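You operate a simulated robot arm through the tools that you are given. There is no shell and no other tool.

You run a simulated robot arm. Do the job below in one go: nothing can be reset, and whatever is moved stays where it is left.

## Task
The blue strap is too tight: let it off and pull it to 200 N.
Fine: shut the strap cam first; then open cam and side clamp.
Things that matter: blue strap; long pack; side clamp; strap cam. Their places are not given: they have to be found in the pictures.

It is judged by the outcome, as a careful person would: the job done as asked, and still so three seconds after it is handed in. It fails if anything else is knocked over, pushed out of place, dropped, spilled or broken.

## Robot
A 7-joint arm with a two-finger parallel gripper, fixed in place. Base frame: the origin is on the floor under the middle of its stand, x ahead of it, y to its left, z up. Lengths are in mm, angles in degrees, forces in N, time in s.
With the tool pointing down near the work surface it reaches from about 280 to 700 mm from the base axis. Its first joint turns from -166.0 to 166.0 degrees. Payload 1.57 kg.
The tool frame sits at the grasp point between the pads (the TCP): z along the fingers, y along the line on which they close. The tips reach 30 mm beyond it. The gripper opens to 80 mm. The fingers are 17 mm wide and 12 mm thick; the gripper's body (40 by 82 mm) begins 80 mm behind the TCP.
Orientation is that of the tool frame in the base frame, as a unit quaternion [x, y, z, w]. With the fingers straight down and closing along the base's y, the tool's x points along the base's -x, its y along +y and its z along -z.

## Interface
- The arm moves only by the tool step_arm. Its argument "targets" is one flat list of numbers, 7 for each row, row after row: the shift along the base's x, y, z in mm, then the turn, a rotation vector about the base's x, y, z in degrees, then the gripper command, from -1 (shut) to 1 (fully open), values between in proportion. In form: [x, y, z, wx, wy, wz, jaw, x, y, z, wx, wy, wz, jaw, ...]. A call has 1 to 20 rows; each row shifts and turns the commanded pose from where the row before left it. A row lasts 0.2 s, in which the tool goes at most 50 mm and 8.6 degrees; a call with a longer step from one row to the next is refused whole, and so is a gripper value outside its range. Where a pose cannot be reached the arm comes as near as it can. A force on the tool above 40 N (or 10 N above the force at the start of the call, whichever is more), or a blocked arm, ends the call early, and 0.2 s more pass. The fingers move at their own pace (about 72 mm/s each) and stop on an object; they squeeze with about 41 N. The grip force told is the motor's: it shows also when the fingers shut on nothing. Time passes only in rows, and 0.2 s behind the last, so rows that do not move let the fingers close. The reply holds the time, the measured pose of the TCP, the force on the tool along the base axes, the opening and the grip force, in the units named above and with some noise, with the torque about the TCP (base axes, N m) and any sound that the robot's microphone picked up.
- Cameras (640 x 400 px; columns grow to the right, rows downward): "scene" is fixed at [399.9, 500.1, 1619]; the picture's right is [-1.00, 0.08, 0.00], its down [0.08, 0.91, -0.40] and it looks along [-0.03, -0.40, -0.92] (base axes); focal length 366 px, centre (320, 200). "wrist" rides on the gripper at [72, -7, -122] in the tool frame; the picture's right is [0.09, 1.00, 0.00], its down [-0.84, 0.08, -0.54] and it looks along [-0.54, 0.05, 0.84] (tool axes); focal length 238 px, centre (320, 200).
- snapshot(camera): a new picture of that camera. No time passes.
- slide_trunk(by): slides the trunk up (or, below 0, down) by that many mm; the arm rides with it, the base frame stays. It gives what a move gives, with no picture.
- pixel_to_xyz(camera, pixels): for up to 12 pixels [column, row] of the newest picture of that camera ("zoom" is the newest enlarged one), the place [x, y, z] in the base frame of the surface seen there, good to about 2 mm. No time passes.
- zoom(camera, box): a new picture of the part [left, top, right, bottom] of that camera's present view, enlarged. No time passes.
- job_done(): hands the job in; it is judged then, once.

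Open the gripper and draw the arm clear of the work before you hand the job in, unless the task says otherwise.

The tools are called after ">>>" by a JSON object that holds its "api" and its "payload". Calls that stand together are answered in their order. step_arm: Moves the arm, as the interface text tells. Its arguments: {"type":"object","properties":{"targets":{"type":"array","items":{"type":"number"}}},"required":["targets"]} The other tools are called the same way: slide_trunk (by) moves the trunk up or down; snapshot (camera) takes a picture; pixel_to_xyz (camera, pixels) gives the place of the surface under pixels of a picture; zoom (camera, box) takes an enlarged picture of a part of a camera's view; job_done () hands the job in.

At the start:

```text
time: 0.0
position: [288.4, 240.4, 1228.6]
tool_rot: [0.0, 1.0, 0.0, 0.0]
ft_force: [1.0, -0.6, 0.1]
torque: [-0.02, 0.02, -0.03]
opening: 80.0
finger_force: 0.1
trunk travel left (down, up): [-400.0, 80.0]
```

scene: 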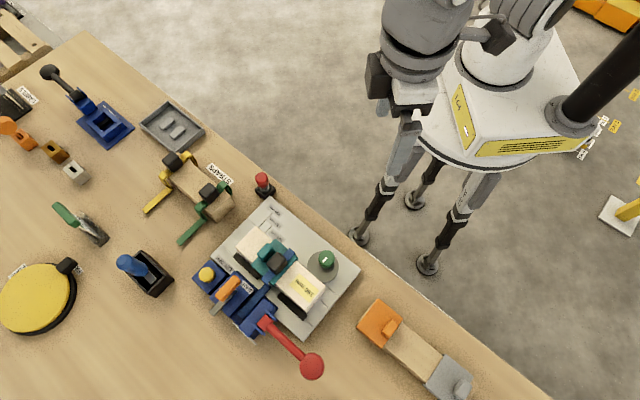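
wrist: 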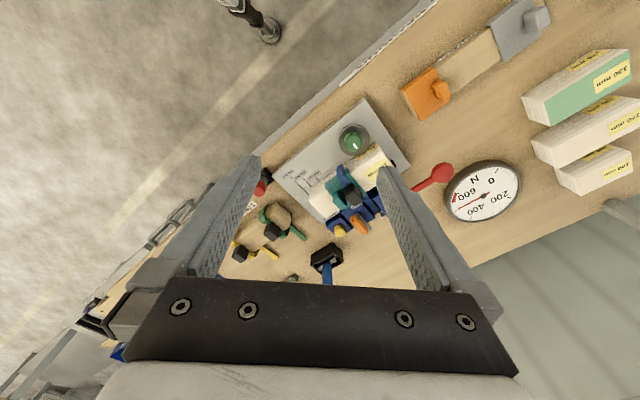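

I see a bench with a fixture around (270,275) in the scene: long white pack, teal strap, blue clamp with red lever, orange lever. I zoom in to see the details.

>>> {"api": "zoom", "payload": {"camera": "scene", "box": [180, 180, 380, 390]}}

>>> {"api": "zoom", "payload": {"camera": "wrist", "box": [230, 80, 530, 290]}}

>>> {"api": "zoom", "payload": {"camera": "scene", "box": [120, 120, 290, 260]}}

```text
1.90 times, centred on (280, 285) of scene
```

zoom: 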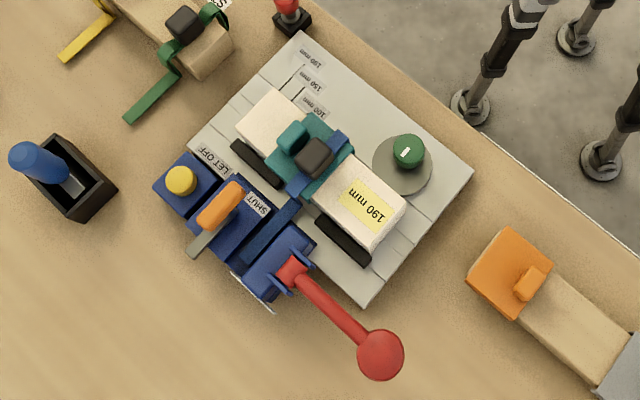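

```text
1.90 times, centred on (380, 185) of wrist
```

zoom: 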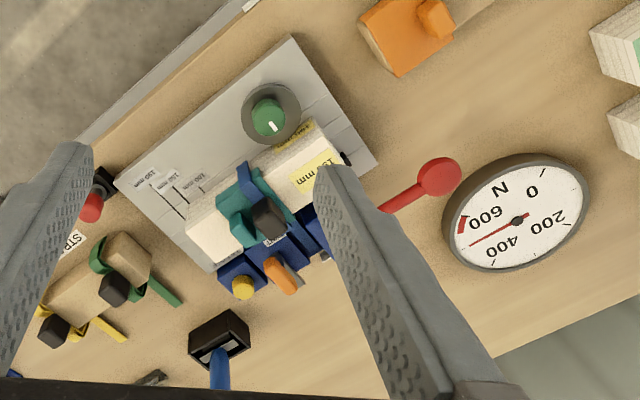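

```text
2.86 times, centred on (205, 190) of scene
```

zoom: 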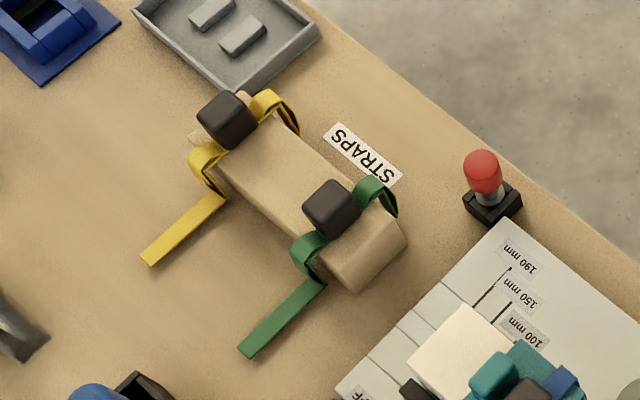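

The gauge in the wrist view at (485,190) reads between 400 and 600. I measure the places of the main pieces in the scene.

>>> {"api": "snapshot", "payload": {"camera": "scene"}}

>>> {"api": "pixel_to_xyz", "payload": {"camera": "scene", "pixels": [[312, 366], [265, 322], [229, 286], [220, 305], [206, 273], [325, 260], [305, 290], [279, 265], [270, 258], [253, 240], [262, 305], [340, 330]]}}

>>> {"api": "pixel_to_xyz", "payload": {"camera": "wrist", "pixels": [[432, 172], [484, 195], [355, 140], [358, 225], [340, 231], [352, 193], [345, 175], [375, 165], [590, 80], [590, 130], [600, 170], [260, 185]]}}

```text
taken
```

scene: 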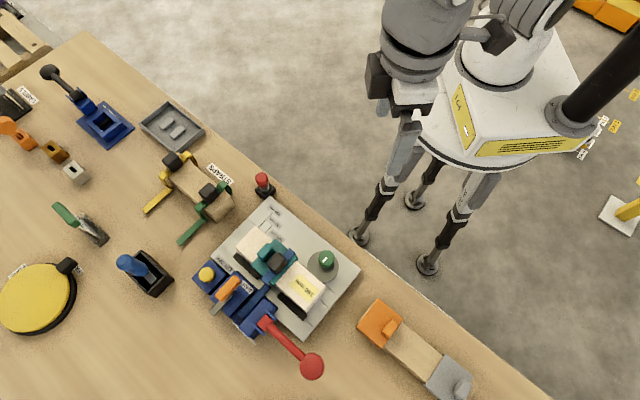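

```text
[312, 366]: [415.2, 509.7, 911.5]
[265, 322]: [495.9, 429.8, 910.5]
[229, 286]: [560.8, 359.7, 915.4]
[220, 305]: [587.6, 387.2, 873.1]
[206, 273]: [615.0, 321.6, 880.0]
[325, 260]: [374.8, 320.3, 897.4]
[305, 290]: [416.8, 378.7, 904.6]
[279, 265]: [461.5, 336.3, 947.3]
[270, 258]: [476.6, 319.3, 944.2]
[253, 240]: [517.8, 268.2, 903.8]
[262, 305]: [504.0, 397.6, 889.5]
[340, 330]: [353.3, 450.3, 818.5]
```

```text
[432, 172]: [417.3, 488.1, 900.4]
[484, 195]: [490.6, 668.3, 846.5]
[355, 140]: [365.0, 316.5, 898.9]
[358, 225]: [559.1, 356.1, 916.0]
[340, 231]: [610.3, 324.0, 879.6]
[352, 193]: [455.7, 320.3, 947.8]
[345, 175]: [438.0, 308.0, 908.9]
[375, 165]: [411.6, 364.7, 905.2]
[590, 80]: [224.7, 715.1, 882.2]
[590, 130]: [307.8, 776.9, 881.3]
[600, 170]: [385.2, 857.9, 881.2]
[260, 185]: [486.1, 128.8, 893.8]
```

I move the open gripper nearer, at about z 1050 (well above the 950 mm top of the buckle), for a close look.

>>> {"api": "step_arm", "payload": {"targets": [15, 20, -40, 0, 0, 0, 1, 15, 20, -40, 0, 0, 0, 1, 15, 20, -40, 0, 0, 0, 1, 10, 20, -35, 0, 0, 0, 1, 0, 10, -20, 0, 0, 0, 1]}}

>>> {"api": "snapshot", "payload": {"camera": "wrist"}}

```text
time: 1.2
position: [344.7, 330.7, 1053.9]
tool_rot: [0.001, 1.0, -0.001, -0.001]
ft_force: [0.2, -0.2, -0.1]
torque: [0.0, 0.02, 0.0]
opening: 80.1
finger_force: 0.0
trunk travel left (down, up): [-400.0, 80.0]
```

```text
taken
```

wrist: 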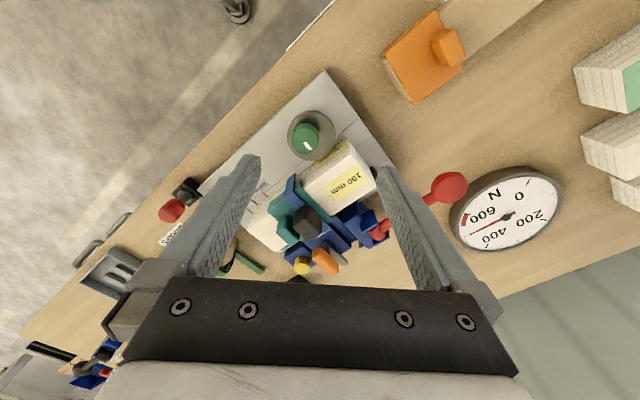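

The fixture sits at (310,210) in the wrist view; I enlarge the fixture and the gauge (505,210).

>>> {"api": "zoom", "payload": {"camera": "wrist", "box": [240, 140, 400, 290]}}

>>> {"api": "zoom", "payload": {"camera": "wrist", "box": [440, 150, 580, 260]}}

>>> {"api": "zoom", "payload": {"camera": "wrist", "box": [180, 60, 420, 230]}}

>>> {"api": "zoom", "payload": {"camera": "scene", "box": [180, 220, 280, 345]}}

```text
2.67 times, centred on (320, 215) of wrist
```

zoom: 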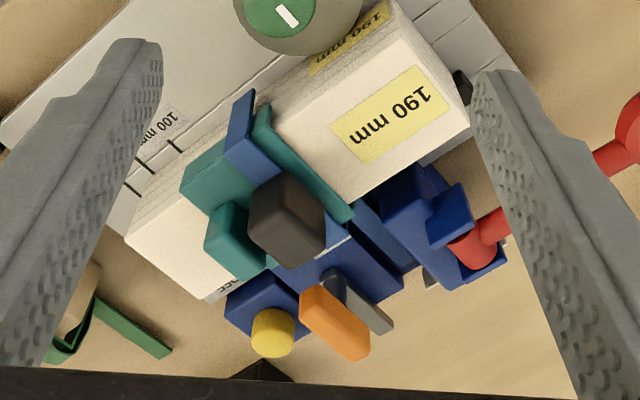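

```text
3.64 times, centred on (510, 205) of wrist
```

zoom: 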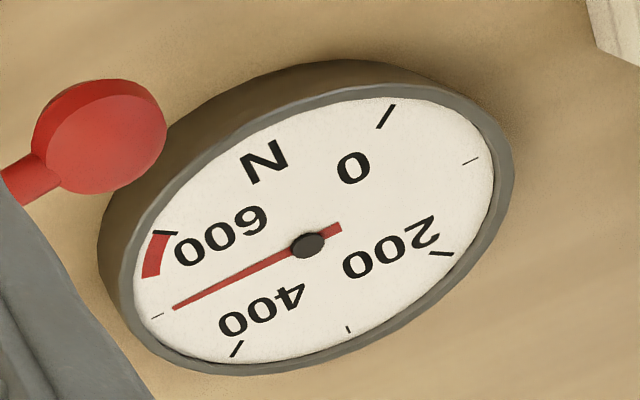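

```text
2.35 times, centred on (300, 145) of wrist
```

zoom: 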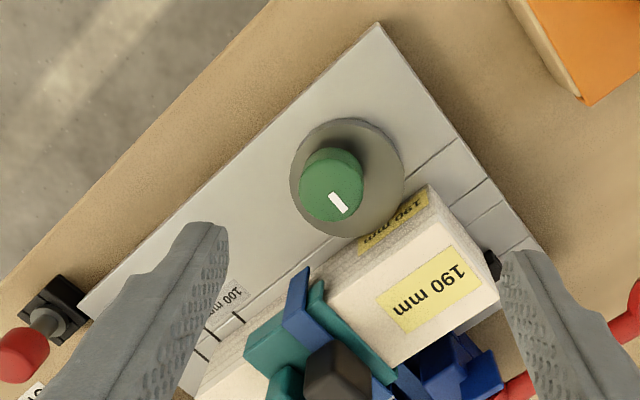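

```text
3.20 times, centred on (230, 282) of scene
```

zoom: 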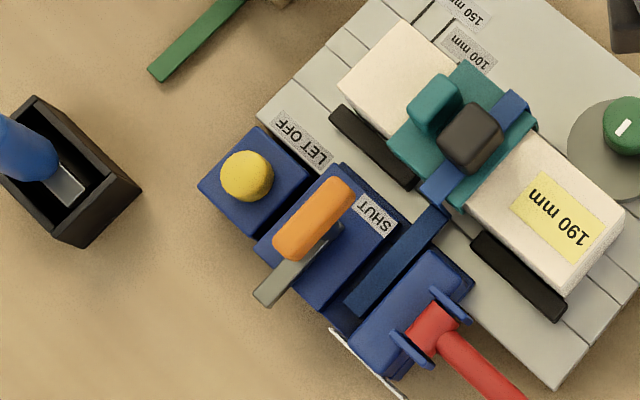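

The gauge needle is at about 490 N; LET OFF is by the yellow button, SHUT by the orange lever, and the red handle appears to be the puller. I turn the tool by -45° and move to look at the blue block from the red-lever side, staying at z ≥ 1020.

>>> {"api": "step_arm", "payload": {"targets": [20, 20, -6, 0, 0, -7.5, 1, 20, 20, -6, 0, 0, -7.5, 1, 20, 20, -6, 0, 0, -7.5, 1, 20, 20, -6, 0, 0, -7.5, 1, 20, 20, -5, 0, 0, -7.5, 1, 16, 17, -5, 0, 0, -7.5, 1, 0, 0, 0, 0, 0, 0, 1]}}

>>> {"api": "snapshot", "payload": {"camera": "wrist"}}

>>> {"api": "zoom", "payload": {"camera": "wrist", "box": [240, 120, 400, 290]}}

```text
time: 2.8
position: [460.7, 447.7, 1018.3]
tool_rot: [0.383, 0.924, 0.0, -0.001]
ft_force: [-0.3, -0.2, 0.2]
torque: [0.0, 0.01, 0.02]
opening: 80.0
finger_force: 0.1
trunk travel left (down, up): [-400.0, 80.0]
```

```text
taken
```

wrist: 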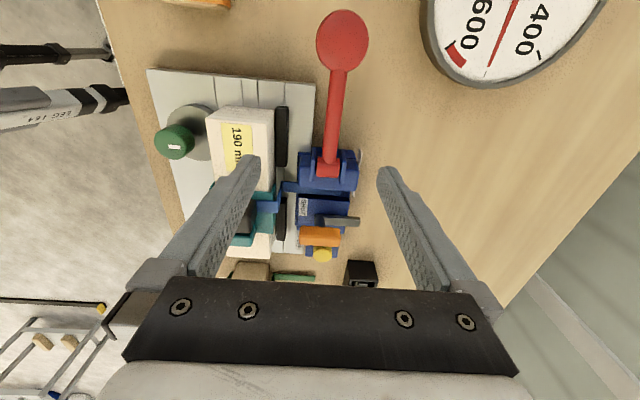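

```text
2.35 times, centred on (320, 205) of wrist
```

zoom: 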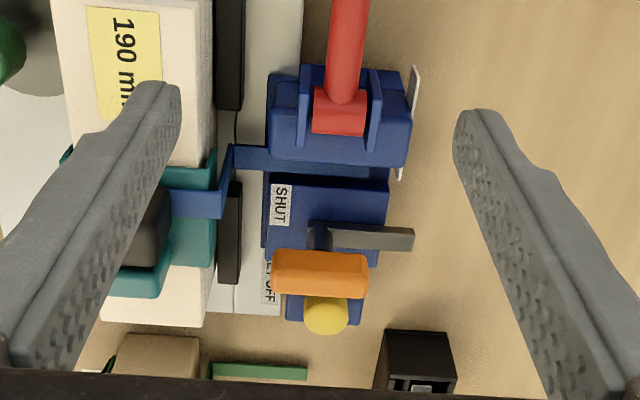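

The blue block is now clear; I measure points on the cam lever, red lever, strap and yellow button in this enlarged view.

>>> {"api": "pixel_to_xyz", "payload": {"camera": "zoom", "pixels": [[280, 260], [320, 262], [360, 265], [280, 290], [360, 290], [315, 235], [345, 235], [405, 240], [325, 305], [325, 325], [300, 185], [375, 190]]}}

>>> {"api": "pixel_to_xyz", "payload": {"camera": "zoom", "pixels": [[340, 100], [340, 125], [345, 50], [290, 110], [395, 110], [305, 110], [375, 110], [320, 160], [240, 155], [200, 200], [412, 100], [400, 170]]}}

>>> {"api": "pixel_to_xyz", "payload": {"camera": "wrist", "pixels": [[342, 40], [342, 20], [342, 65], [330, 40], [360, 40], [336, 100], [333, 140], [175, 140], [175, 155], [190, 120], [205, 115], [280, 130]]}}

```text
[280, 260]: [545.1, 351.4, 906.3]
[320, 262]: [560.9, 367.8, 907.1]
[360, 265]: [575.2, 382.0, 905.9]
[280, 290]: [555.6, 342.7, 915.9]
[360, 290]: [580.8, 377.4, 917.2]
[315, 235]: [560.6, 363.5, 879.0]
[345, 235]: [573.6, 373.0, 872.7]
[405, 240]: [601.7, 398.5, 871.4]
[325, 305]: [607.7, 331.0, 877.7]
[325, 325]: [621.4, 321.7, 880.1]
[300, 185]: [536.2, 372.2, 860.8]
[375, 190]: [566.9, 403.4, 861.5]
```

```text
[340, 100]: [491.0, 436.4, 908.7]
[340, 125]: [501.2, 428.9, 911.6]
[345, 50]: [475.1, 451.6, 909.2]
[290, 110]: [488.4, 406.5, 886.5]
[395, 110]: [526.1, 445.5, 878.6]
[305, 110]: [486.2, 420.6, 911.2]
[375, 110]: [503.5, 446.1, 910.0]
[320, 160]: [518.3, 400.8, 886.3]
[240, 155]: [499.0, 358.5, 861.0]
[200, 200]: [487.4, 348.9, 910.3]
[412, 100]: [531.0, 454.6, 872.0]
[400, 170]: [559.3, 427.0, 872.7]
```

```text
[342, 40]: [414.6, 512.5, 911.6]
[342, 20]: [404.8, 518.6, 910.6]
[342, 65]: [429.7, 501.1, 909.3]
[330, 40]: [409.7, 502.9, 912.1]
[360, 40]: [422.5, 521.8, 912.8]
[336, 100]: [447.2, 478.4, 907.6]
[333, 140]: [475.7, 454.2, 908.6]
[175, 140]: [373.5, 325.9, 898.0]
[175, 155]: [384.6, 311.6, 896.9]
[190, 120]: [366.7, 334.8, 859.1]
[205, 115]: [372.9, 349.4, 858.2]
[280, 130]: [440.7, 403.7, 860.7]
```

The orange handle floats at z≈911 above a gray bar at z≈872, so I need a flatter look. I tilt the tool ~23° to see the cam block from the red-lever side, keeping tips above z 950.

>>> {"api": "step_arm", "payload": {"targets": [-4, 3, -5, -5.4, -5.4, 0, 1, -4, 3, -10, -5.4, -5.4, 0, 1, -5, 4, -15, -5.4, -5.4, 0, 1, 0, 0, 0, 0, 0, 0, 1]}}

>>> {"api": "snapshot", "payload": {"camera": "wrist"}}

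>>> {"api": "zoom", "payload": {"camera": "wrist", "box": [240, 110, 400, 280]}}

```text
time: 3.8
position: [446.4, 457.5, 989.6]
tool_rot: [0.374, 0.906, -0.076, 0.185]
ft_force: [0.1, -0.2, 0.1]
torque: [-0.03, -0.02, 0.0]
opening: 79.8
finger_force: 0.1
trunk travel left (down, up): [-400.0, 80.0]
```

```text
taken
```

wrist: 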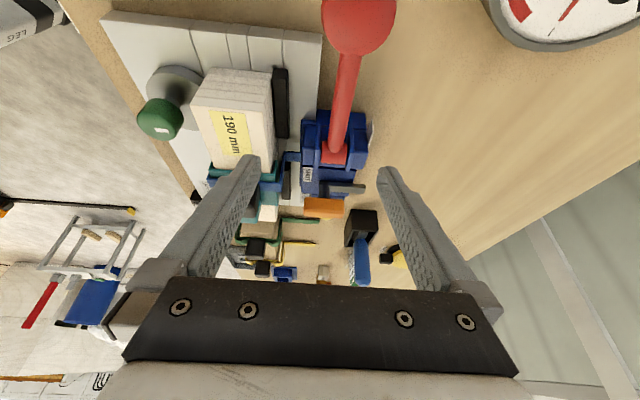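

```text
2.35 times, centred on (320, 195) of wrist
```

zoom: 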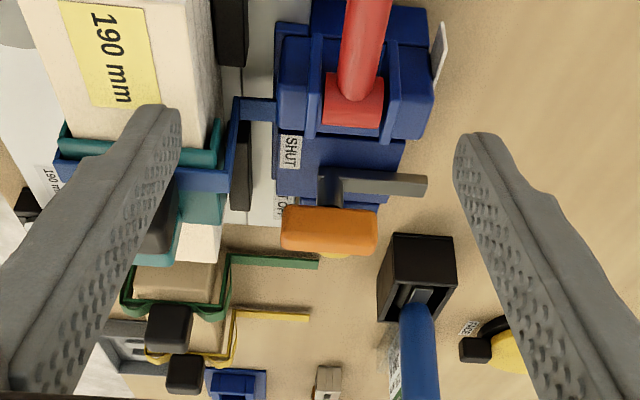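

A dark post joins the gray bar to the orange handle: an upright cam lever. I untilt and turn a further -90° to see the block from the outer (front) side.

>>> {"api": "step_arm", "payload": {"targets": [5, -3, 15, 5.4, 5.4, 0, 1, 5, -3, 10, 5.4, 5.4, 0, 1, 5, -3, 5, 5.4, 5.4, 0, 1, 8, -4, 0, 0, 0, -8.2, 1, 8, -4, 0, 0, 0, -8.2, 1, 8, -4, 0, 0, 0, -8.2, 1, 8, -4, 0, 0, 0, -8.2, 1, 8, -4, 0, 0, 0, -8.2, 1, 8, -4, 0, 0, 0, -8.2, 1, 8, -4, 0, 0, 0, -8.2, 1, 8, -4, 0, 0, 0, -8.2, 1, 8, -4, 0, 0, 0, -8.2, 1, 7, -4, 0, 0, 0, -8.2, 1, 0, 0, 0, 0, 0, -8, 1, 0, 0, 0, 0, 0, 0, 1]}}

>>> {"api": "snapshot", "payload": {"camera": "wrist"}}

>>> {"api": "zoom", "payload": {"camera": "wrist", "box": [220, 60, 420, 240]}}

```text
time: 7.0
position: [541.5, 408.7, 1019.4]
tool_rot: [0.924, 0.382, 0.0, 0.0]
ft_force: [0.3, 0.5, 0.3]
torque: [-0.04, -0.05, 0.04]
opening: 79.7
finger_force: 0.1
trunk travel left (down, up): [-400.0, 80.0]
```

```text
taken
```

wrist: 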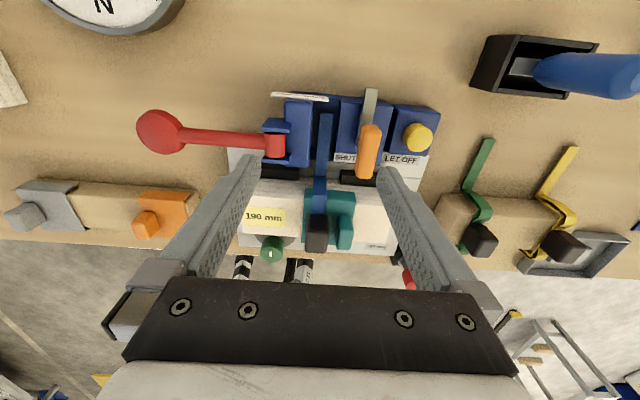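

```text
2.22 times, centred on (320, 150) of wrist
```

zoom: 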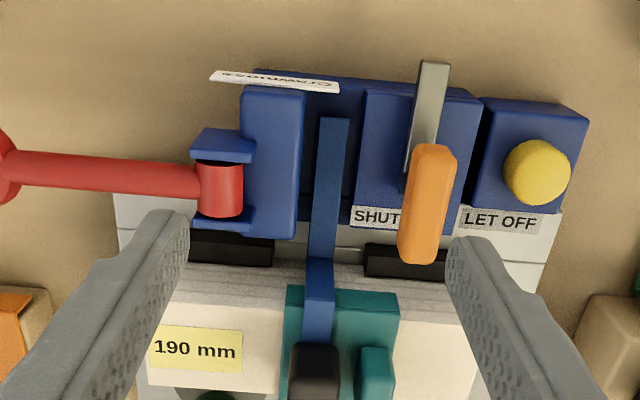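

A card at (275,80) and labels SHUT / LET OFF are visible; I enlarge the card and the cam lever more.

>>> {"api": "zoom", "payload": {"camera": "wrist", "box": [260, 80, 350, 130]}}

>>> {"api": "zoom", "payload": {"camera": "wrist", "box": [320, 75, 440, 185]}}

>>> {"api": "zoom", "payload": {"camera": "scene", "box": [190, 250, 270, 330]}}

```text
7.11 times, centred on (305, 105) of wrist
```

zoom: 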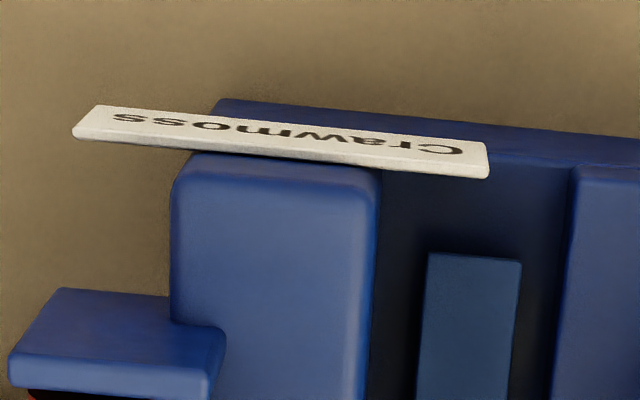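

```text
3.64 times, centred on (380, 130) of wrist
```

zoom: 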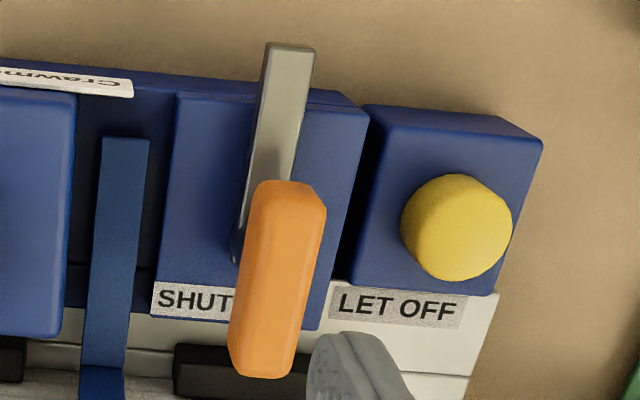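

```text
5.00 times, centred on (230, 290) of scene
```

zoom: 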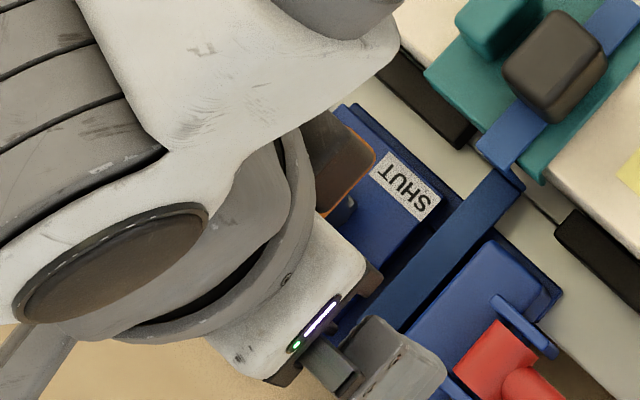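

The card just reads "Crawmoss" (a maker's name). Now I measure the strap channel and blocks in this view and then look at the green knob and the pack.

>>> {"api": "zoom", "payload": {"camera": "wrist", "box": [220, 80, 440, 260]}}

>>> {"api": "pixel_to_xyz", "payload": {"camera": "zoom", "pixels": [[303, 110], [303, 140], [300, 200], [298, 230], [330, 150], [370, 110], [360, 150], [300, 270], [285, 330], [275, 260], [310, 260], [350, 330]]}}

>>> {"api": "pixel_to_xyz", "payload": {"camera": "wrist", "pixels": [[370, 130], [365, 172], [378, 132], [360, 165], [371, 95], [418, 138], [418, 128], [400, 115], [355, 178], [280, 172], [300, 135], [325, 125]]}}

```text
2.22 times, centred on (330, 170) of wrist
```

zoom: 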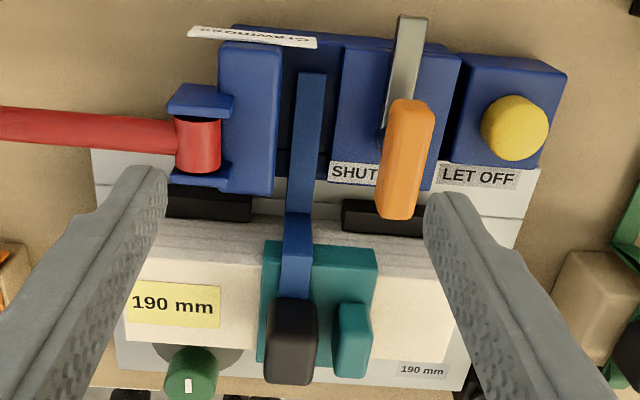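

```text
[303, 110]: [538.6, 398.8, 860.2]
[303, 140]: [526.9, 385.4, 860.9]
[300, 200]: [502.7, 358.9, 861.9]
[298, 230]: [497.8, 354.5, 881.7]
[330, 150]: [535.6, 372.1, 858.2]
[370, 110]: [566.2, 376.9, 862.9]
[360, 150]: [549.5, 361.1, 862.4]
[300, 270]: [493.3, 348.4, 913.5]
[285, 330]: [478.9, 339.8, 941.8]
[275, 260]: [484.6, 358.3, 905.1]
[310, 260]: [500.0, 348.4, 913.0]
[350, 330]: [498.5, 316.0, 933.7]
```

```text
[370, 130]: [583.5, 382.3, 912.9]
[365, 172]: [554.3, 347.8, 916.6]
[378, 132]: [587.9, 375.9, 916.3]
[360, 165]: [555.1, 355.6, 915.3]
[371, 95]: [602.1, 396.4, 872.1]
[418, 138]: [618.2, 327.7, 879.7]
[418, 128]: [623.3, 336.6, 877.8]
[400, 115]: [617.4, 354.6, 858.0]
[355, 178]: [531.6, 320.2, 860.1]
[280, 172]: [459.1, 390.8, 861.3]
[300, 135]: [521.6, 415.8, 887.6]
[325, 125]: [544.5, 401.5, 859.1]
```

The strap runs out flat at z≈861 between the cam block and the red block. Now I move to look closely at the green knob and disc by the pack (around (374,320)).

>>> {"api": "step_arm", "payload": {"targets": [-30, -10, 0, 0, 0, 0, 1, -32, -10, -5, 0, 0, 0, 1, -32, -10, -15, 0, 0, 0, 1, -32, -9, -25, 0, 0, 0, 1, 0, 0, 0, 0, 0, 0, 1]}}

>>> {"api": "snapshot", "payload": {"camera": "wrist"}}

>>> {"api": "zoom", "payload": {"camera": "wrist", "box": [240, 130, 400, 290]}}

>>> {"api": "zoom", "payload": {"camera": "scene", "box": [180, 230, 300, 350]}}

```text
time: 8.2
position: [413.8, 369.1, 974.4]
tool_rot: [0.924, 0.383, 0.0, -0.001]
ft_force: [-1.1, 0.4, 0.5]
torque: [-0.02, 0.03, -0.01]
opening: 79.8
finger_force: 0.1
trunk travel left (down, up): [-400.0, 80.0]
```

```text
taken
```

wrist: 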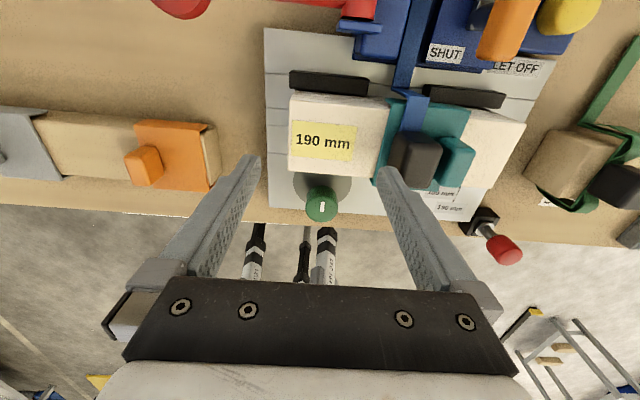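

```text
2.50 times, centred on (320, 210) of wrist
```

zoom: 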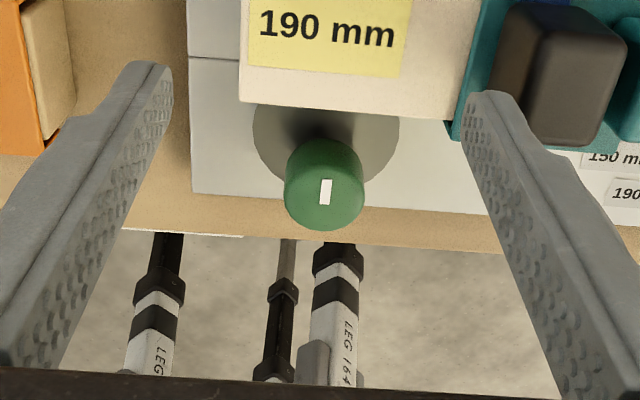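

```text
3.33 times, centred on (240, 290) of scene
```

zoom: 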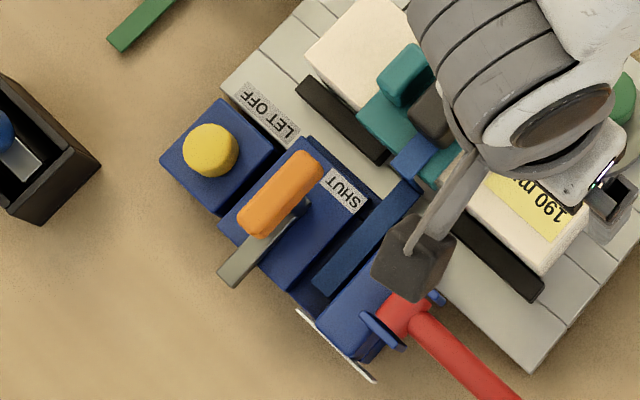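

The green knob stands on a gray disc that touches the pack's inner side - an eccentric side clamp. I measure its outline, and the labels and pack surface.

>>> {"api": "zoom", "payload": {"camera": "wrist", "box": [240, 130, 400, 290]}}

>>> {"api": "pixel_to_xyz", "payload": {"camera": "zoom", "pixels": [[258, 120], [396, 125], [270, 165], [385, 165], [325, 180], [325, 202], [300, 195], [352, 195], [325, 222], [290, 165], [360, 165], [220, 150]]}}

>>> {"api": "pixel_to_xyz", "payload": {"camera": "wrist", "pixels": [[300, 100], [295, 165], [510, 120], [520, 150], [330, 78], [465, 95], [425, 110], [410, 150], [455, 155], [480, 185], [440, 185], [275, 100]]}}

```text
2.50 times, centred on (320, 210) of wrist
```

zoom: 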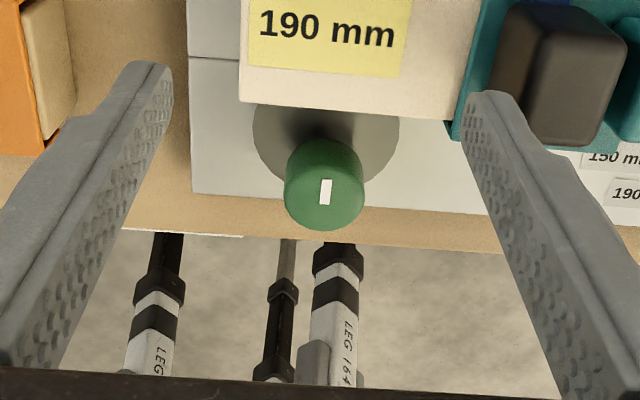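

```text
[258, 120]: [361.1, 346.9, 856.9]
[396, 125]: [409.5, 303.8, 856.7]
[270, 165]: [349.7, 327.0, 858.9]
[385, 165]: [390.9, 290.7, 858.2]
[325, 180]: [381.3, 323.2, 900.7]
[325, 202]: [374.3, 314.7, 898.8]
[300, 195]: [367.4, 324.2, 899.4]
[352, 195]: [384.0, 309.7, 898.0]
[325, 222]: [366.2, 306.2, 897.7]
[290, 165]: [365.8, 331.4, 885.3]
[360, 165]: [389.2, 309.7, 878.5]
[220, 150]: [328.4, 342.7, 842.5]
```

```text
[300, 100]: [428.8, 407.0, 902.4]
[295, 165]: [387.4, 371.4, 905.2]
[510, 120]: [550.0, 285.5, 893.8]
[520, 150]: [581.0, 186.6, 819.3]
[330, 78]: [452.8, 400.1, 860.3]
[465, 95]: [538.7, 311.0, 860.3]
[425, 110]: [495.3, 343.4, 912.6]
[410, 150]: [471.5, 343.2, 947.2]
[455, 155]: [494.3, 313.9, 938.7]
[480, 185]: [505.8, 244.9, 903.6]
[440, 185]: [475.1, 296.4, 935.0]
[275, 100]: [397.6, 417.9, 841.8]
```

The disc is centred about 10 mm toward the pack from the knob axis, so the side clamp is now clamped. The cam's gray arm points outward clear of the strap (U≈-100 in plate axes), so the cam looks open and should turn +90° onto the strap. I go over the orange handle at about (567,363) with the jaws at 40 mm.

>>> {"api": "step_arm", "payload": {"targets": [0, 0, 25, 0, 0, 0, 0, 38, 0, 5, 0, 0, 0, 0, 40, 0, 0, 0, 0, 0, 0, 40, -2, 0, 0, 0, 0, 0, 35, -3, 0, 0, 0, 0, 0, 0, 0, -25, 0, 0, 0, 0, 0, 0, -25, 0, 0, 0, 0, 0, 0, 0, 0, 0, 0, 0]}}

>>> {"api": "snapshot", "payload": {"camera": "wrist"}}

>>> {"api": "zoom", "payload": {"camera": "wrist", "box": [230, 110, 410, 290]}}

```text
time: 10.0
position: [568.6, 363.8, 953.0]
tool_rot: [0.924, 0.383, -0.001, 0.0]
ft_force: [-0.2, 0.0, 0.2]
torque: [0.0, 0.01, 0.02]
opening: 40.1
finger_force: 0.1
trunk travel left (down, up): [-400.0, 80.0]
```

```text
taken
```

wrist: 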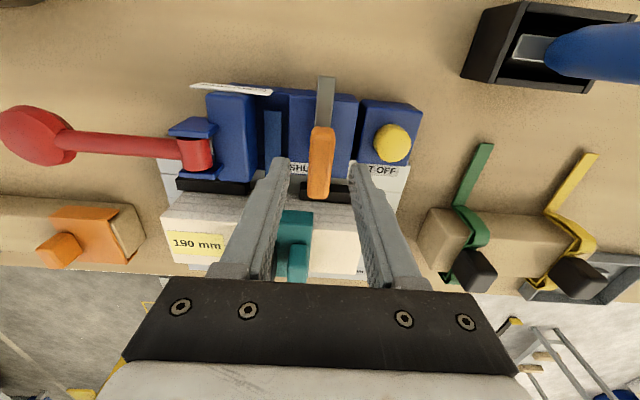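

```text
2.22 times, centred on (320, 200) of wrist
```

zoom: 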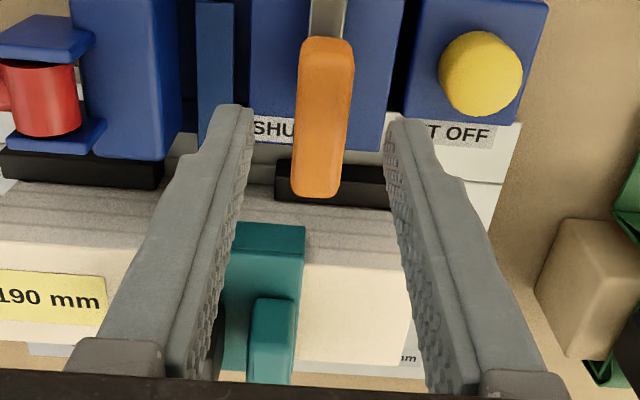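

The handle is between the fingers in the view; I measure its outline once more before descending.

>>> {"api": "pixel_to_xyz", "payload": {"camera": "zoom", "pixels": [[328, 45], [308, 60], [346, 60], [302, 180], [336, 185], [318, 190], [325, 120], [302, 120], [345, 120], [480, 70], [330, 15], [300, 100]]}}

```text
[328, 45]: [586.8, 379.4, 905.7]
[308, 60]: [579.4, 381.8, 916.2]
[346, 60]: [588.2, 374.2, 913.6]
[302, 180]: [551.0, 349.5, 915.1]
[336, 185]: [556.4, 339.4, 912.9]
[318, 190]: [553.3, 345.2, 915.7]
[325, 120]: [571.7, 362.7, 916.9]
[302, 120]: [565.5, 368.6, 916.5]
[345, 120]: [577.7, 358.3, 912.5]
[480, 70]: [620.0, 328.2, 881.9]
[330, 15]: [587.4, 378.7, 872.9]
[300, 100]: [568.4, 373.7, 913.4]
```

Handle centre is ≈(569.5,362.5), top z 916, heading ≈48°. I trim the yaw by 3°, descend to TCP z≈911 (tips at ~881, above the gray arm at 872) and close on it.

>>> {"api": "step_arm", "payload": {"targets": [1, -1.5, -15, 0, 0, 3, 0, 0, 0, -15, 0, 0, 0, 0, 0, 0, -12, 0, 0, 0, 0, 0, 0, 0, 0, 0, 0, 0, 0, 0, 0, 0, 0, 0, -0.5, 0, 0, 0, 0, 0, 0, -1, 0, 0, 0, 0, 0, 0, -1, 0, 0, 0, 0, 0, 0, -1]}}

>>> {"api": "snapshot", "payload": {"camera": "wrist"}}

```text
time: 11.8
position: [568.5, 364.4, 911.9]
tool_rot: [0.913, 0.407, 0.0, 0.0]
ft_force: [-2.4, 1.1, -1.5]
torque: [0.42, -0.29, -0.09]
opening: 17.8
finger_force: 33.0
trunk travel left (down, up): [-400.0, 80.0]
```

```text
taken
```

wrist: 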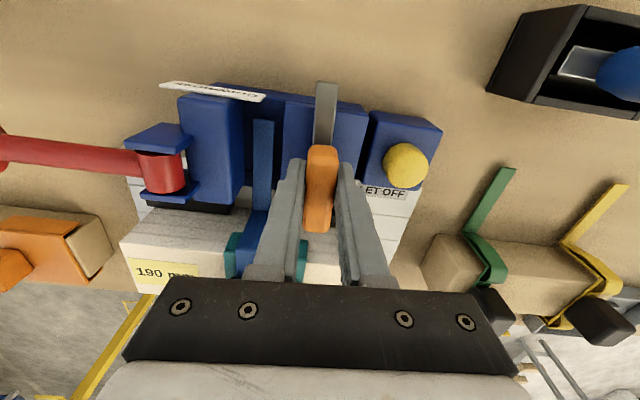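

The handle is held (opening 17.8 mm, low forces). I try a small +6° turn about z and watch the torque.

>>> {"api": "step_arm", "payload": {"targets": [0, 0, 0, 0, 0, 3, -1, 0, 0, 0, 0, 0, 3, -1, 0, 0, 0, 0, 0, 0, -1]}}

>>> {"api": "snapshot", "payload": {"camera": "wrist"}}

```text
time: 12.6
position: [568.4, 364.3, 911.0]
tool_rot: [0.89, 0.455, -0.001, -0.001]
ft_force: [-1.8, 4.4, -0.3]
torque: [-0.11, 0.02, -0.06]
opening: 18.0
finger_force: 32.9
trunk travel left (down, up): [-400.0, 80.0]
```

```text
taken
```

wrist: 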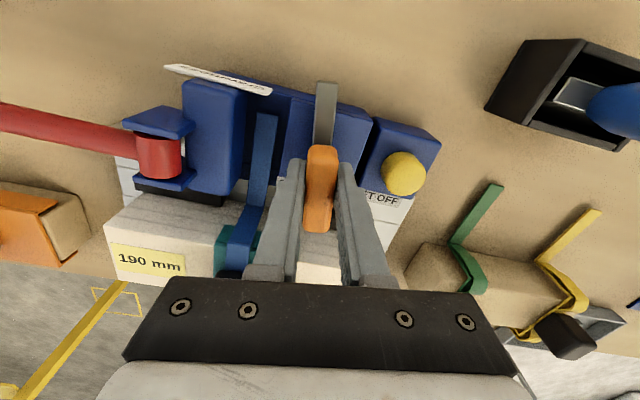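

The gray arm turned with the gripper and torque stayed ~0: the cam turns about the vertical. I continue +30° in small rows.

>>> {"api": "step_arm", "payload": {"targets": [0, 0, 0, 0, 0, 5, -1, 0, 0, 0, 0, 0, 5, -1, 0, 0, 0, 0, 0, 5, -1, 0, 0, 0, 0, 0, 5, -1, 0, 0, 0, 0, 0, 5, -1, 0, 0, 0, 0, 0, 5, -1, 0, 0, 0, 0, 0, 0, -1]}}

>>> {"api": "snapshot", "payload": {"camera": "wrist"}}

```text
time: 14.2
position: [566.6, 365.7, 911.9]
tool_rot: [0.742, 0.67, -0.002, -0.001]
ft_force: [-21.3, 12.3, -4.8]
torque: [-0.6, -0.45, -0.11]
opening: 18.2
finger_force: 32.0
trunk travel left (down, up): [-400.0, 80.0]
```

```text
taken
```

wrist: 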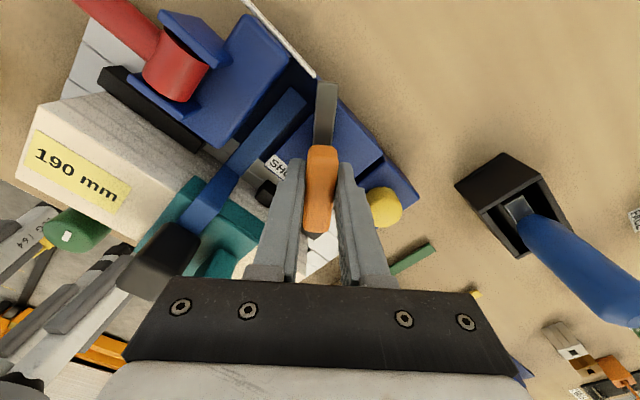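

Force has grown to about 25 N toward (-x,+y): the pivot lies a few mm inward of my grip. I shift the command with the force to relax it before turning further.

>>> {"api": "step_arm", "payload": {"targets": [-3, 2, 0, 0, 0, 0, -1, 0, 0, 0, 0, 0, 0, -1]}}

```text
time: 14.8
position: [566.6, 364.7, 911.5]
tool_rot: [0.743, 0.67, 0.001, 0.0]
ft_force: [-12.1, 4.9, -8.4]
torque: [0.52, 0.18, -0.08]
opening: 17.9
finger_force: 32.6
trunk travel left (down, up): [-400.0, 80.0]
```

Force halved; I relax a bit more and continue turning in arcs that follow the pivot.

>>> {"api": "step_arm", "payload": {"targets": [-3, 1, 0, 0, 0, 0, -1, -0.5, 0, 0, 0, 0, 5, -1, -0.5, 0, 0, 0, 0, 5, -1, -0.5, 0, 0, 0, 0, 5, -1, -0.5, -0.1, 0, 0, 0, 5, -1, 0, 0, 0, 0, 0, 0, -1]}}

>>> {"api": "snapshot", "payload": {"camera": "wrist"}}

```text
time: 16.2
position: [564.5, 364.8, 910.2]
tool_rot: [0.615, 0.789, 0.0, 0.002]
ft_force: [25.7, -1.0, -9.9]
torque: [-0.59, 0.07, 0.07]
opening: 17.6
finger_force: 33.1
trunk travel left (down, up): [-400.0, 80.0]
```

```text
taken
```

wrist: 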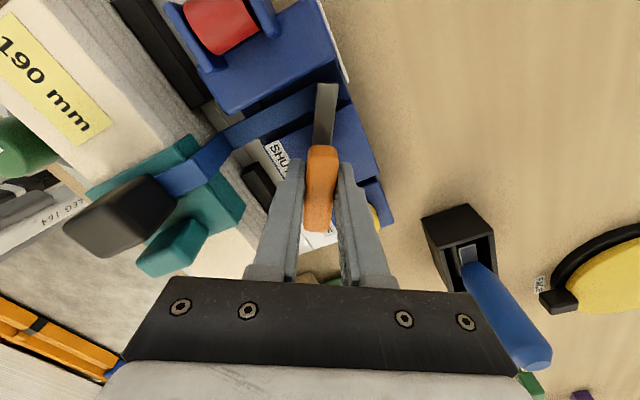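

Now the force is +26 N in x, so I overshot the arc; I give back 3.5 mm in x and check.

>>> {"api": "step_arm", "payload": {"targets": [3.5, 0, 0, 0, 0, 0, -1, 0, 0, 0, 0, 0, 0, -1]}}

```text
time: 16.8
position: [563.5, 364.7, 911.6]
tool_rot: [0.616, 0.788, -0.002, -0.001]
ft_force: [8.9, -6.0, -4.3]
torque: [-0.81, -0.66, 0.04]
opening: 17.9
finger_force: 32.2
trunk travel left (down, up): [-400.0, 80.0]
```

Force is small again (pivot ≈(565.3,361)). I keep turning +20° with a gentle arc.

>>> {"api": "step_arm", "payload": {"targets": [0.5, -1, 0, 0, 0, 5, -1, -0.4, -0.2, 0, 0, 0, 5, -1, -0.4, -0.2, 0, 0, 0, 5, -1, -0.4, -0.3, 0, 0, 0, 5, -1, 0, 0, 0, 0, 0, 0, -1]}}

>>> {"api": "snapshot", "payload": {"camera": "wrist"}}

>>> {"api": "zoom", "payload": {"camera": "wrist", "box": [230, 50, 410, 250]}}

```text
time: 18.0
position: [562.6, 364.1, 912.1]
tool_rot: [0.469, 0.883, 0.0, -0.001]
ft_force: [0.0, -8.1, -5.3]
torque: [-0.17, -0.52, 0.03]
opening: 17.8
finger_force: 32.4
trunk travel left (down, up): [-400.0, 80.0]
```

```text
taken
```

wrist: 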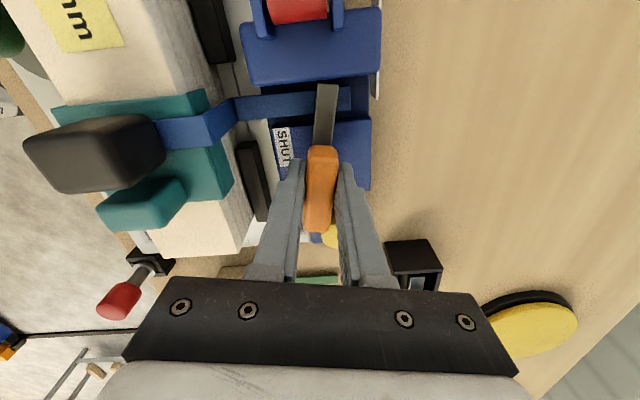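

```text
2.00 times, centred on (320, 150) of wrist
```

zoom: 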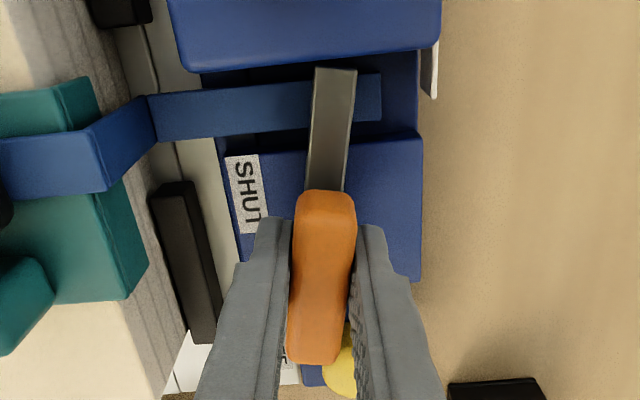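

The gray arm now lies across the strap at (330,100 in zoom). I turn the last ~12° to bring it square and watch for a stop.

>>> {"api": "step_arm", "payload": {"targets": [-0.4, -1, 0, 0, 0, 4, -1, -0.4, -0.5, 0, 0, 0, 4, -1, -0.4, -0.3, 0, 0, 0, 4, -1, 0, 0, 0, 0, 0, 0, -1]}}

>>> {"api": "zoom", "payload": {"camera": "wrist", "box": [230, 50, 410, 250]}}

```text
time: 19.0
position: [562.0, 362.4, 911.9]
tool_rot: [0.375, 0.927, 0.0, -0.001]
ft_force: [0.4, -1.7, -5.8]
torque: [0.05, 0.11, -0.77]
opening: 17.9
finger_force: 32.8
trunk travel left (down, up): [-400.0, 80.0]
```

```text
2.00 times, centred on (320, 150) of wrist
```

zoom: 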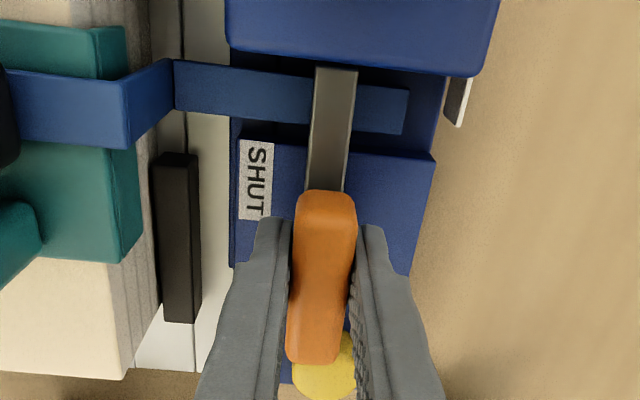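

The torque about z rose to -0.77 N m, suggesting the end stop; I nudge 3° further to be sure it is home.

>>> {"api": "step_arm", "payload": {"targets": [0, 0, 0, 0, 0, 3, -1, 0, 0, 0, 0, 0, 0, -1]}}

>>> {"api": "zoom", "payload": {"camera": "wrist", "box": [230, 50, 410, 250]}}

```text
time: 19.6
position: [563.0, 364.1, 910.8]
tool_rot: [0.349, 0.937, 0.001, -0.001]
ft_force: [-2.8, 0.4, -4.0]
torque: [0.15, 0.31, -0.81]
opening: 18.6
finger_force: 32.7
trunk travel left (down, up): [-400.0, 80.0]
```

```text
2.00 times, centred on (320, 150) of wrist
```

zoom: 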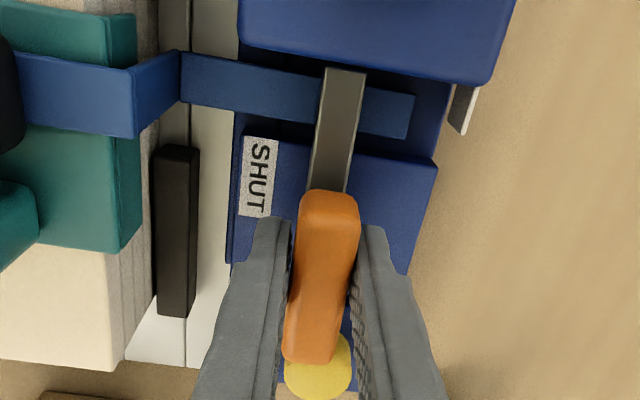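

The handle stopped turning (fingers begin to slip on it): the cam is home in SHUT. I undo the 3°, open the jaws and rise.

>>> {"api": "step_arm", "payload": {"targets": [0, 0, 0, 0, 0, -3, -1, 0, 0, 0, 0, 0, 0, 0, 0, 0, 0, 0, 0, 0, 0, 0, 0, 20, 0, 0, 0, 0, 0, 0, 30, 0, 0, 0, 0, 0, 0, 40, 0, 0, 0, 0, 0, 0, 0, 0, 0, 0, 0]}}

>>> {"api": "snapshot", "payload": {"camera": "wrist"}}

```text
time: 21.2
position: [562.8, 364.0, 1002.0]
tool_rot: [0.374, 0.927, 0.0, 0.0]
ft_force: [-0.9, 0.2, 0.1]
torque: [0.0, 0.0, -0.01]
opening: 40.0
finger_force: 0.0
trunk travel left (down, up): [-400.0, 80.0]
```

```text
taken
```

wrist: 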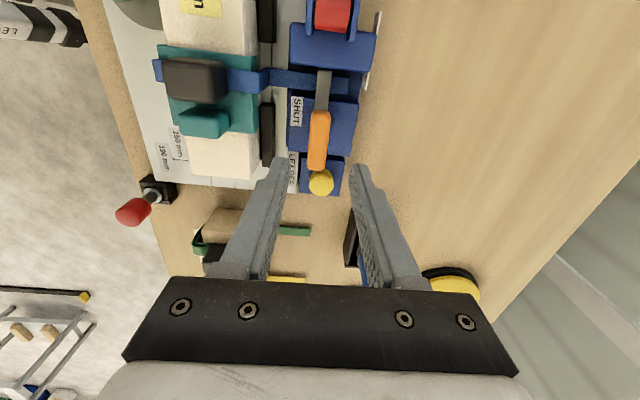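

The cam's arm lies across the strap (323,85) in SHUT. I go to a pose from which the gauge is visible, to see the tension now.

>>> {"api": "step_arm", "payload": {"targets": [-19, 6, 8, 0, 0, 7.3, 0, -19, 6, 8, 0, 0, 7.3, 0, -19, 6, 8, 0, 0, 7.3, 0, -19, 6, 8, 0, 0, 7.3, 0, -19, 6, 8, 0, 0, 7.3, 0, -18, 6, 8, 0, 0, 7.3, 0, 0, 0, 0, 0, 0, 0, 0]}}

>>> {"api": "snapshot", "payload": {"camera": "wrist"}}

>>> {"api": "zoom", "payload": {"camera": "wrist", "box": [430, 100, 570, 220]}}

```text
time: 22.8
position: [450.8, 398.7, 1050.8]
tool_rot: [0.001, 1.0, 0.0, 0.0]
ft_force: [-0.5, -0.5, 0.0]
torque: [-0.02, 0.0, -0.01]
opening: 39.9
finger_force: 0.1
trunk travel left (down, up): [-400.0, 80.0]
```

```text
taken
```

wrist: 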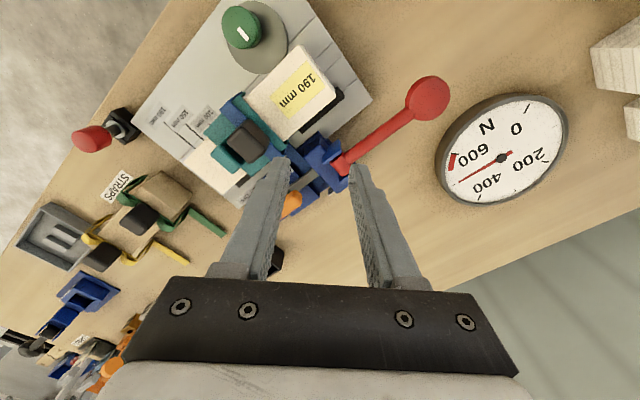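

```text
3.33 times, centred on (500, 160) of wrist
```

zoom: 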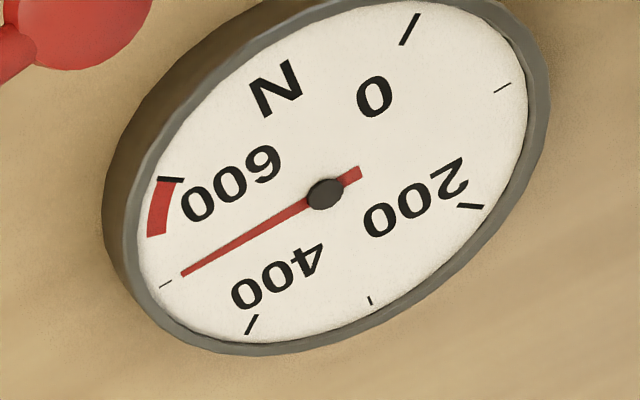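

The gauge still reads ≈500 N with the cam now shut. Next I go above the yellow LET OFF button at (617,328, top z 880) with the jaws shut.

>>> {"api": "step_arm", "payload": {"targets": [33, -14, -10, 0, 0, 0, -1, 33, -14, -10, 0, 0, 0, -1, 33, -14, -20, 0, 0, 0, -1, 33, -14, -25, 0, 0, 0, -1, 33, -14, -25, 0, 0, 0, -1, 0, 0, 0, 0, 0, 0, -1]}}

>>> {"api": "snapshot", "payload": {"camera": "wrist"}}

>>> {"api": "zoom", "payload": {"camera": "wrist", "box": [240, 120, 400, 270]}}

```text
time: 24.2
position: [614.8, 325.9, 960.0]
tool_rot: [0.002, 1.0, 0.0, 0.0]
ft_force: [-0.9, -0.3, 0.0]
torque: [-0.02, 0.02, 0.01]
opening: 0.0
finger_force: 21.7
trunk travel left (down, up): [-400.0, 80.0]
```

```text
taken
```

wrist: 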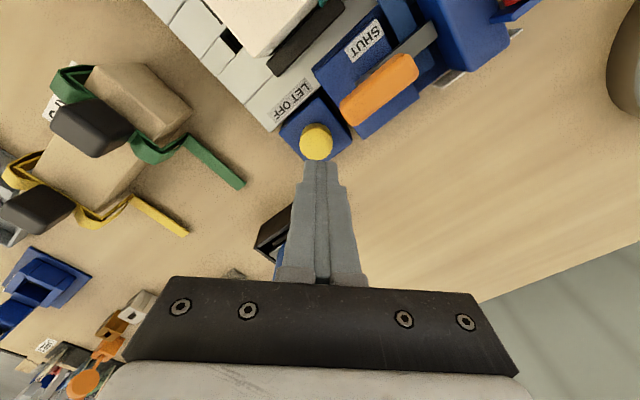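

```text
2.67 times, centred on (320, 195) of wrist
```

zoom: 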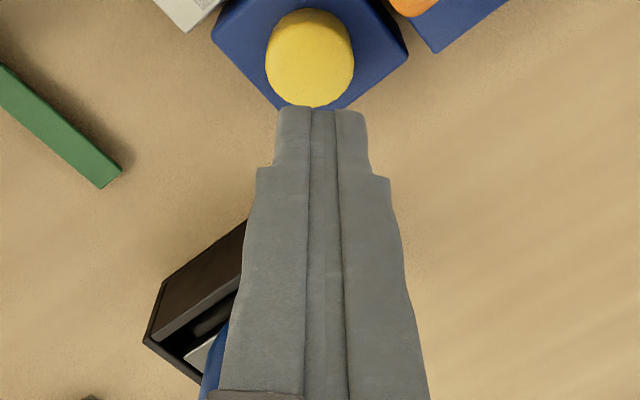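

The button is at (308,50) in the zoom, near the tips. I check its exact place.

>>> {"api": "pixel_to_xyz", "payload": {"camera": "zoom", "pixels": [[310, 18], [272, 55], [348, 50], [310, 92], [310, 50], [240, 30], [380, 50], [400, 2]]}}

```text
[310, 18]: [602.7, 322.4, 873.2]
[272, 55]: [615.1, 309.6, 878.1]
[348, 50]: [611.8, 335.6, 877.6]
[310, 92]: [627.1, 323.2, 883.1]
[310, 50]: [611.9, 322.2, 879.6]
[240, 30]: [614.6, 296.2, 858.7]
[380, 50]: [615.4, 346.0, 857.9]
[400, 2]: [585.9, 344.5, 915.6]
```

Button centre ≈(614.5,323.5), top ≈880. I descend to just above it and then press in small steps.

>>> {"api": "step_arm", "payload": {"targets": [0, -2, -20, 0, 0, 0, -1, 0, 0, -20, 0, 0, 0, -1, 0, 0, -6, 0, 0, 0, -1, 0, 0, -3, 0, 0, 0, -1, 0, 0, -3, 0, 0, 0, -1]}}

```text
time: 25.4
position: [613.6, 326.0, 908.2]
tool_rot: [0.002, 1.0, 0.0, -0.001]
ft_force: [-0.5, -0.8, 0.9]
torque: [0.01, 0.03, -0.01]
opening: 0.0
finger_force: 21.0
trunk travel left (down, up): [-400.0, 80.0]
```

Tips should be at about z 878 with nearly no force yet; I press on in 2 mm steps.

>>> {"api": "step_arm", "payload": {"targets": [0, 0, -2, 0, 0, 0, -1, 0, 0, -2, 0, 0, 0, -1, 0, 0, -2, 0, 0, 0, -1]}}

```text
time: 26.2
position: [614.1, 326.2, 902.6]
tool_rot: [0.002, 1.0, 0.001, 0.0]
ft_force: [-1.6, -1.5, 2.7]
torque: [-0.06, 0.05, -0.01]
opening: 0.0
finger_force: 21.4
trunk travel left (down, up): [-400.0, 80.0]
```

Contact has begun (2.7 N up). I press a little further in 1.5 mm steps.

>>> {"api": "step_arm", "payload": {"targets": [0, 0, -1.5, 0, 0, 0, -1, 0, 0, -1.5, 0, 0, 0, -1]}}

>>> {"api": "zoom", "payload": {"camera": "wrist", "box": [240, 120, 400, 270]}}

```text
time: 26.8
position: [614.2, 326.7, 899.9]
tool_rot: [0.001, 1.0, 0.0, 0.0]
ft_force: [1.1, -0.2, 4.4]
torque: [-0.02, -0.06, 0.07]
opening: 0.2
finger_force: 21.4
trunk travel left (down, up): [-400.0, 80.0]
```

```text
2.67 times, centred on (320, 195) of wrist
```

zoom: 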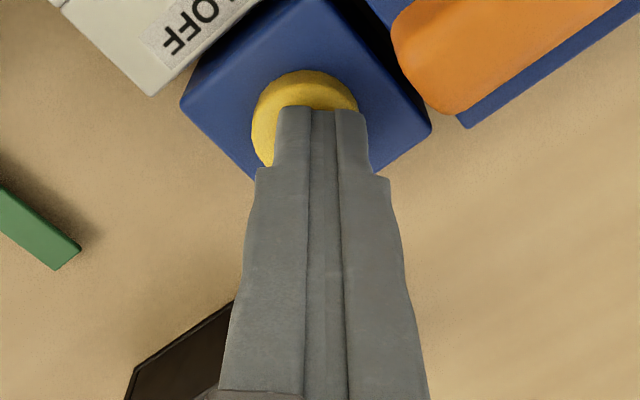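

The button is sinking under a light spring (4.4 N). I keep pressing in small steps until it bottoms or clicks.

>>> {"api": "step_arm", "payload": {"targets": [0, 0, -1.5, 0, 0, 0, -1, 0, 0, -1.5, 0, 0, 0, -1]}}

```text
time: 27.4
position: [613.4, 327.5, 897.4]
tool_rot: [0.002, 1.0, 0.0, 0.001]
ft_force: [2.3, -0.7, 5.9]
torque: [-0.04, -0.11, 0.02]
opening: 0.0
finger_force: 21.0
trunk travel left (down, up): [-400.0, 80.0]
```

>>> {"api": "step_arm", "payload": {"targets": [0, 0, -1.5, 0, 0, 0, -1, 0, 0, -1.5, 0, 0, 0, -1]}}

```text
time: 28.0
position: [612.9, 326.1, 895.5]
tool_rot: [0.002, 1.0, 0.001, 0.002]
ft_force: [1.1, 0.0, 15.6]
torque: [-0.04, -0.08, 0.02]
opening: 0.3
finger_force: 21.1
trunk travel left (down, up): [-400.0, 80.0]
```

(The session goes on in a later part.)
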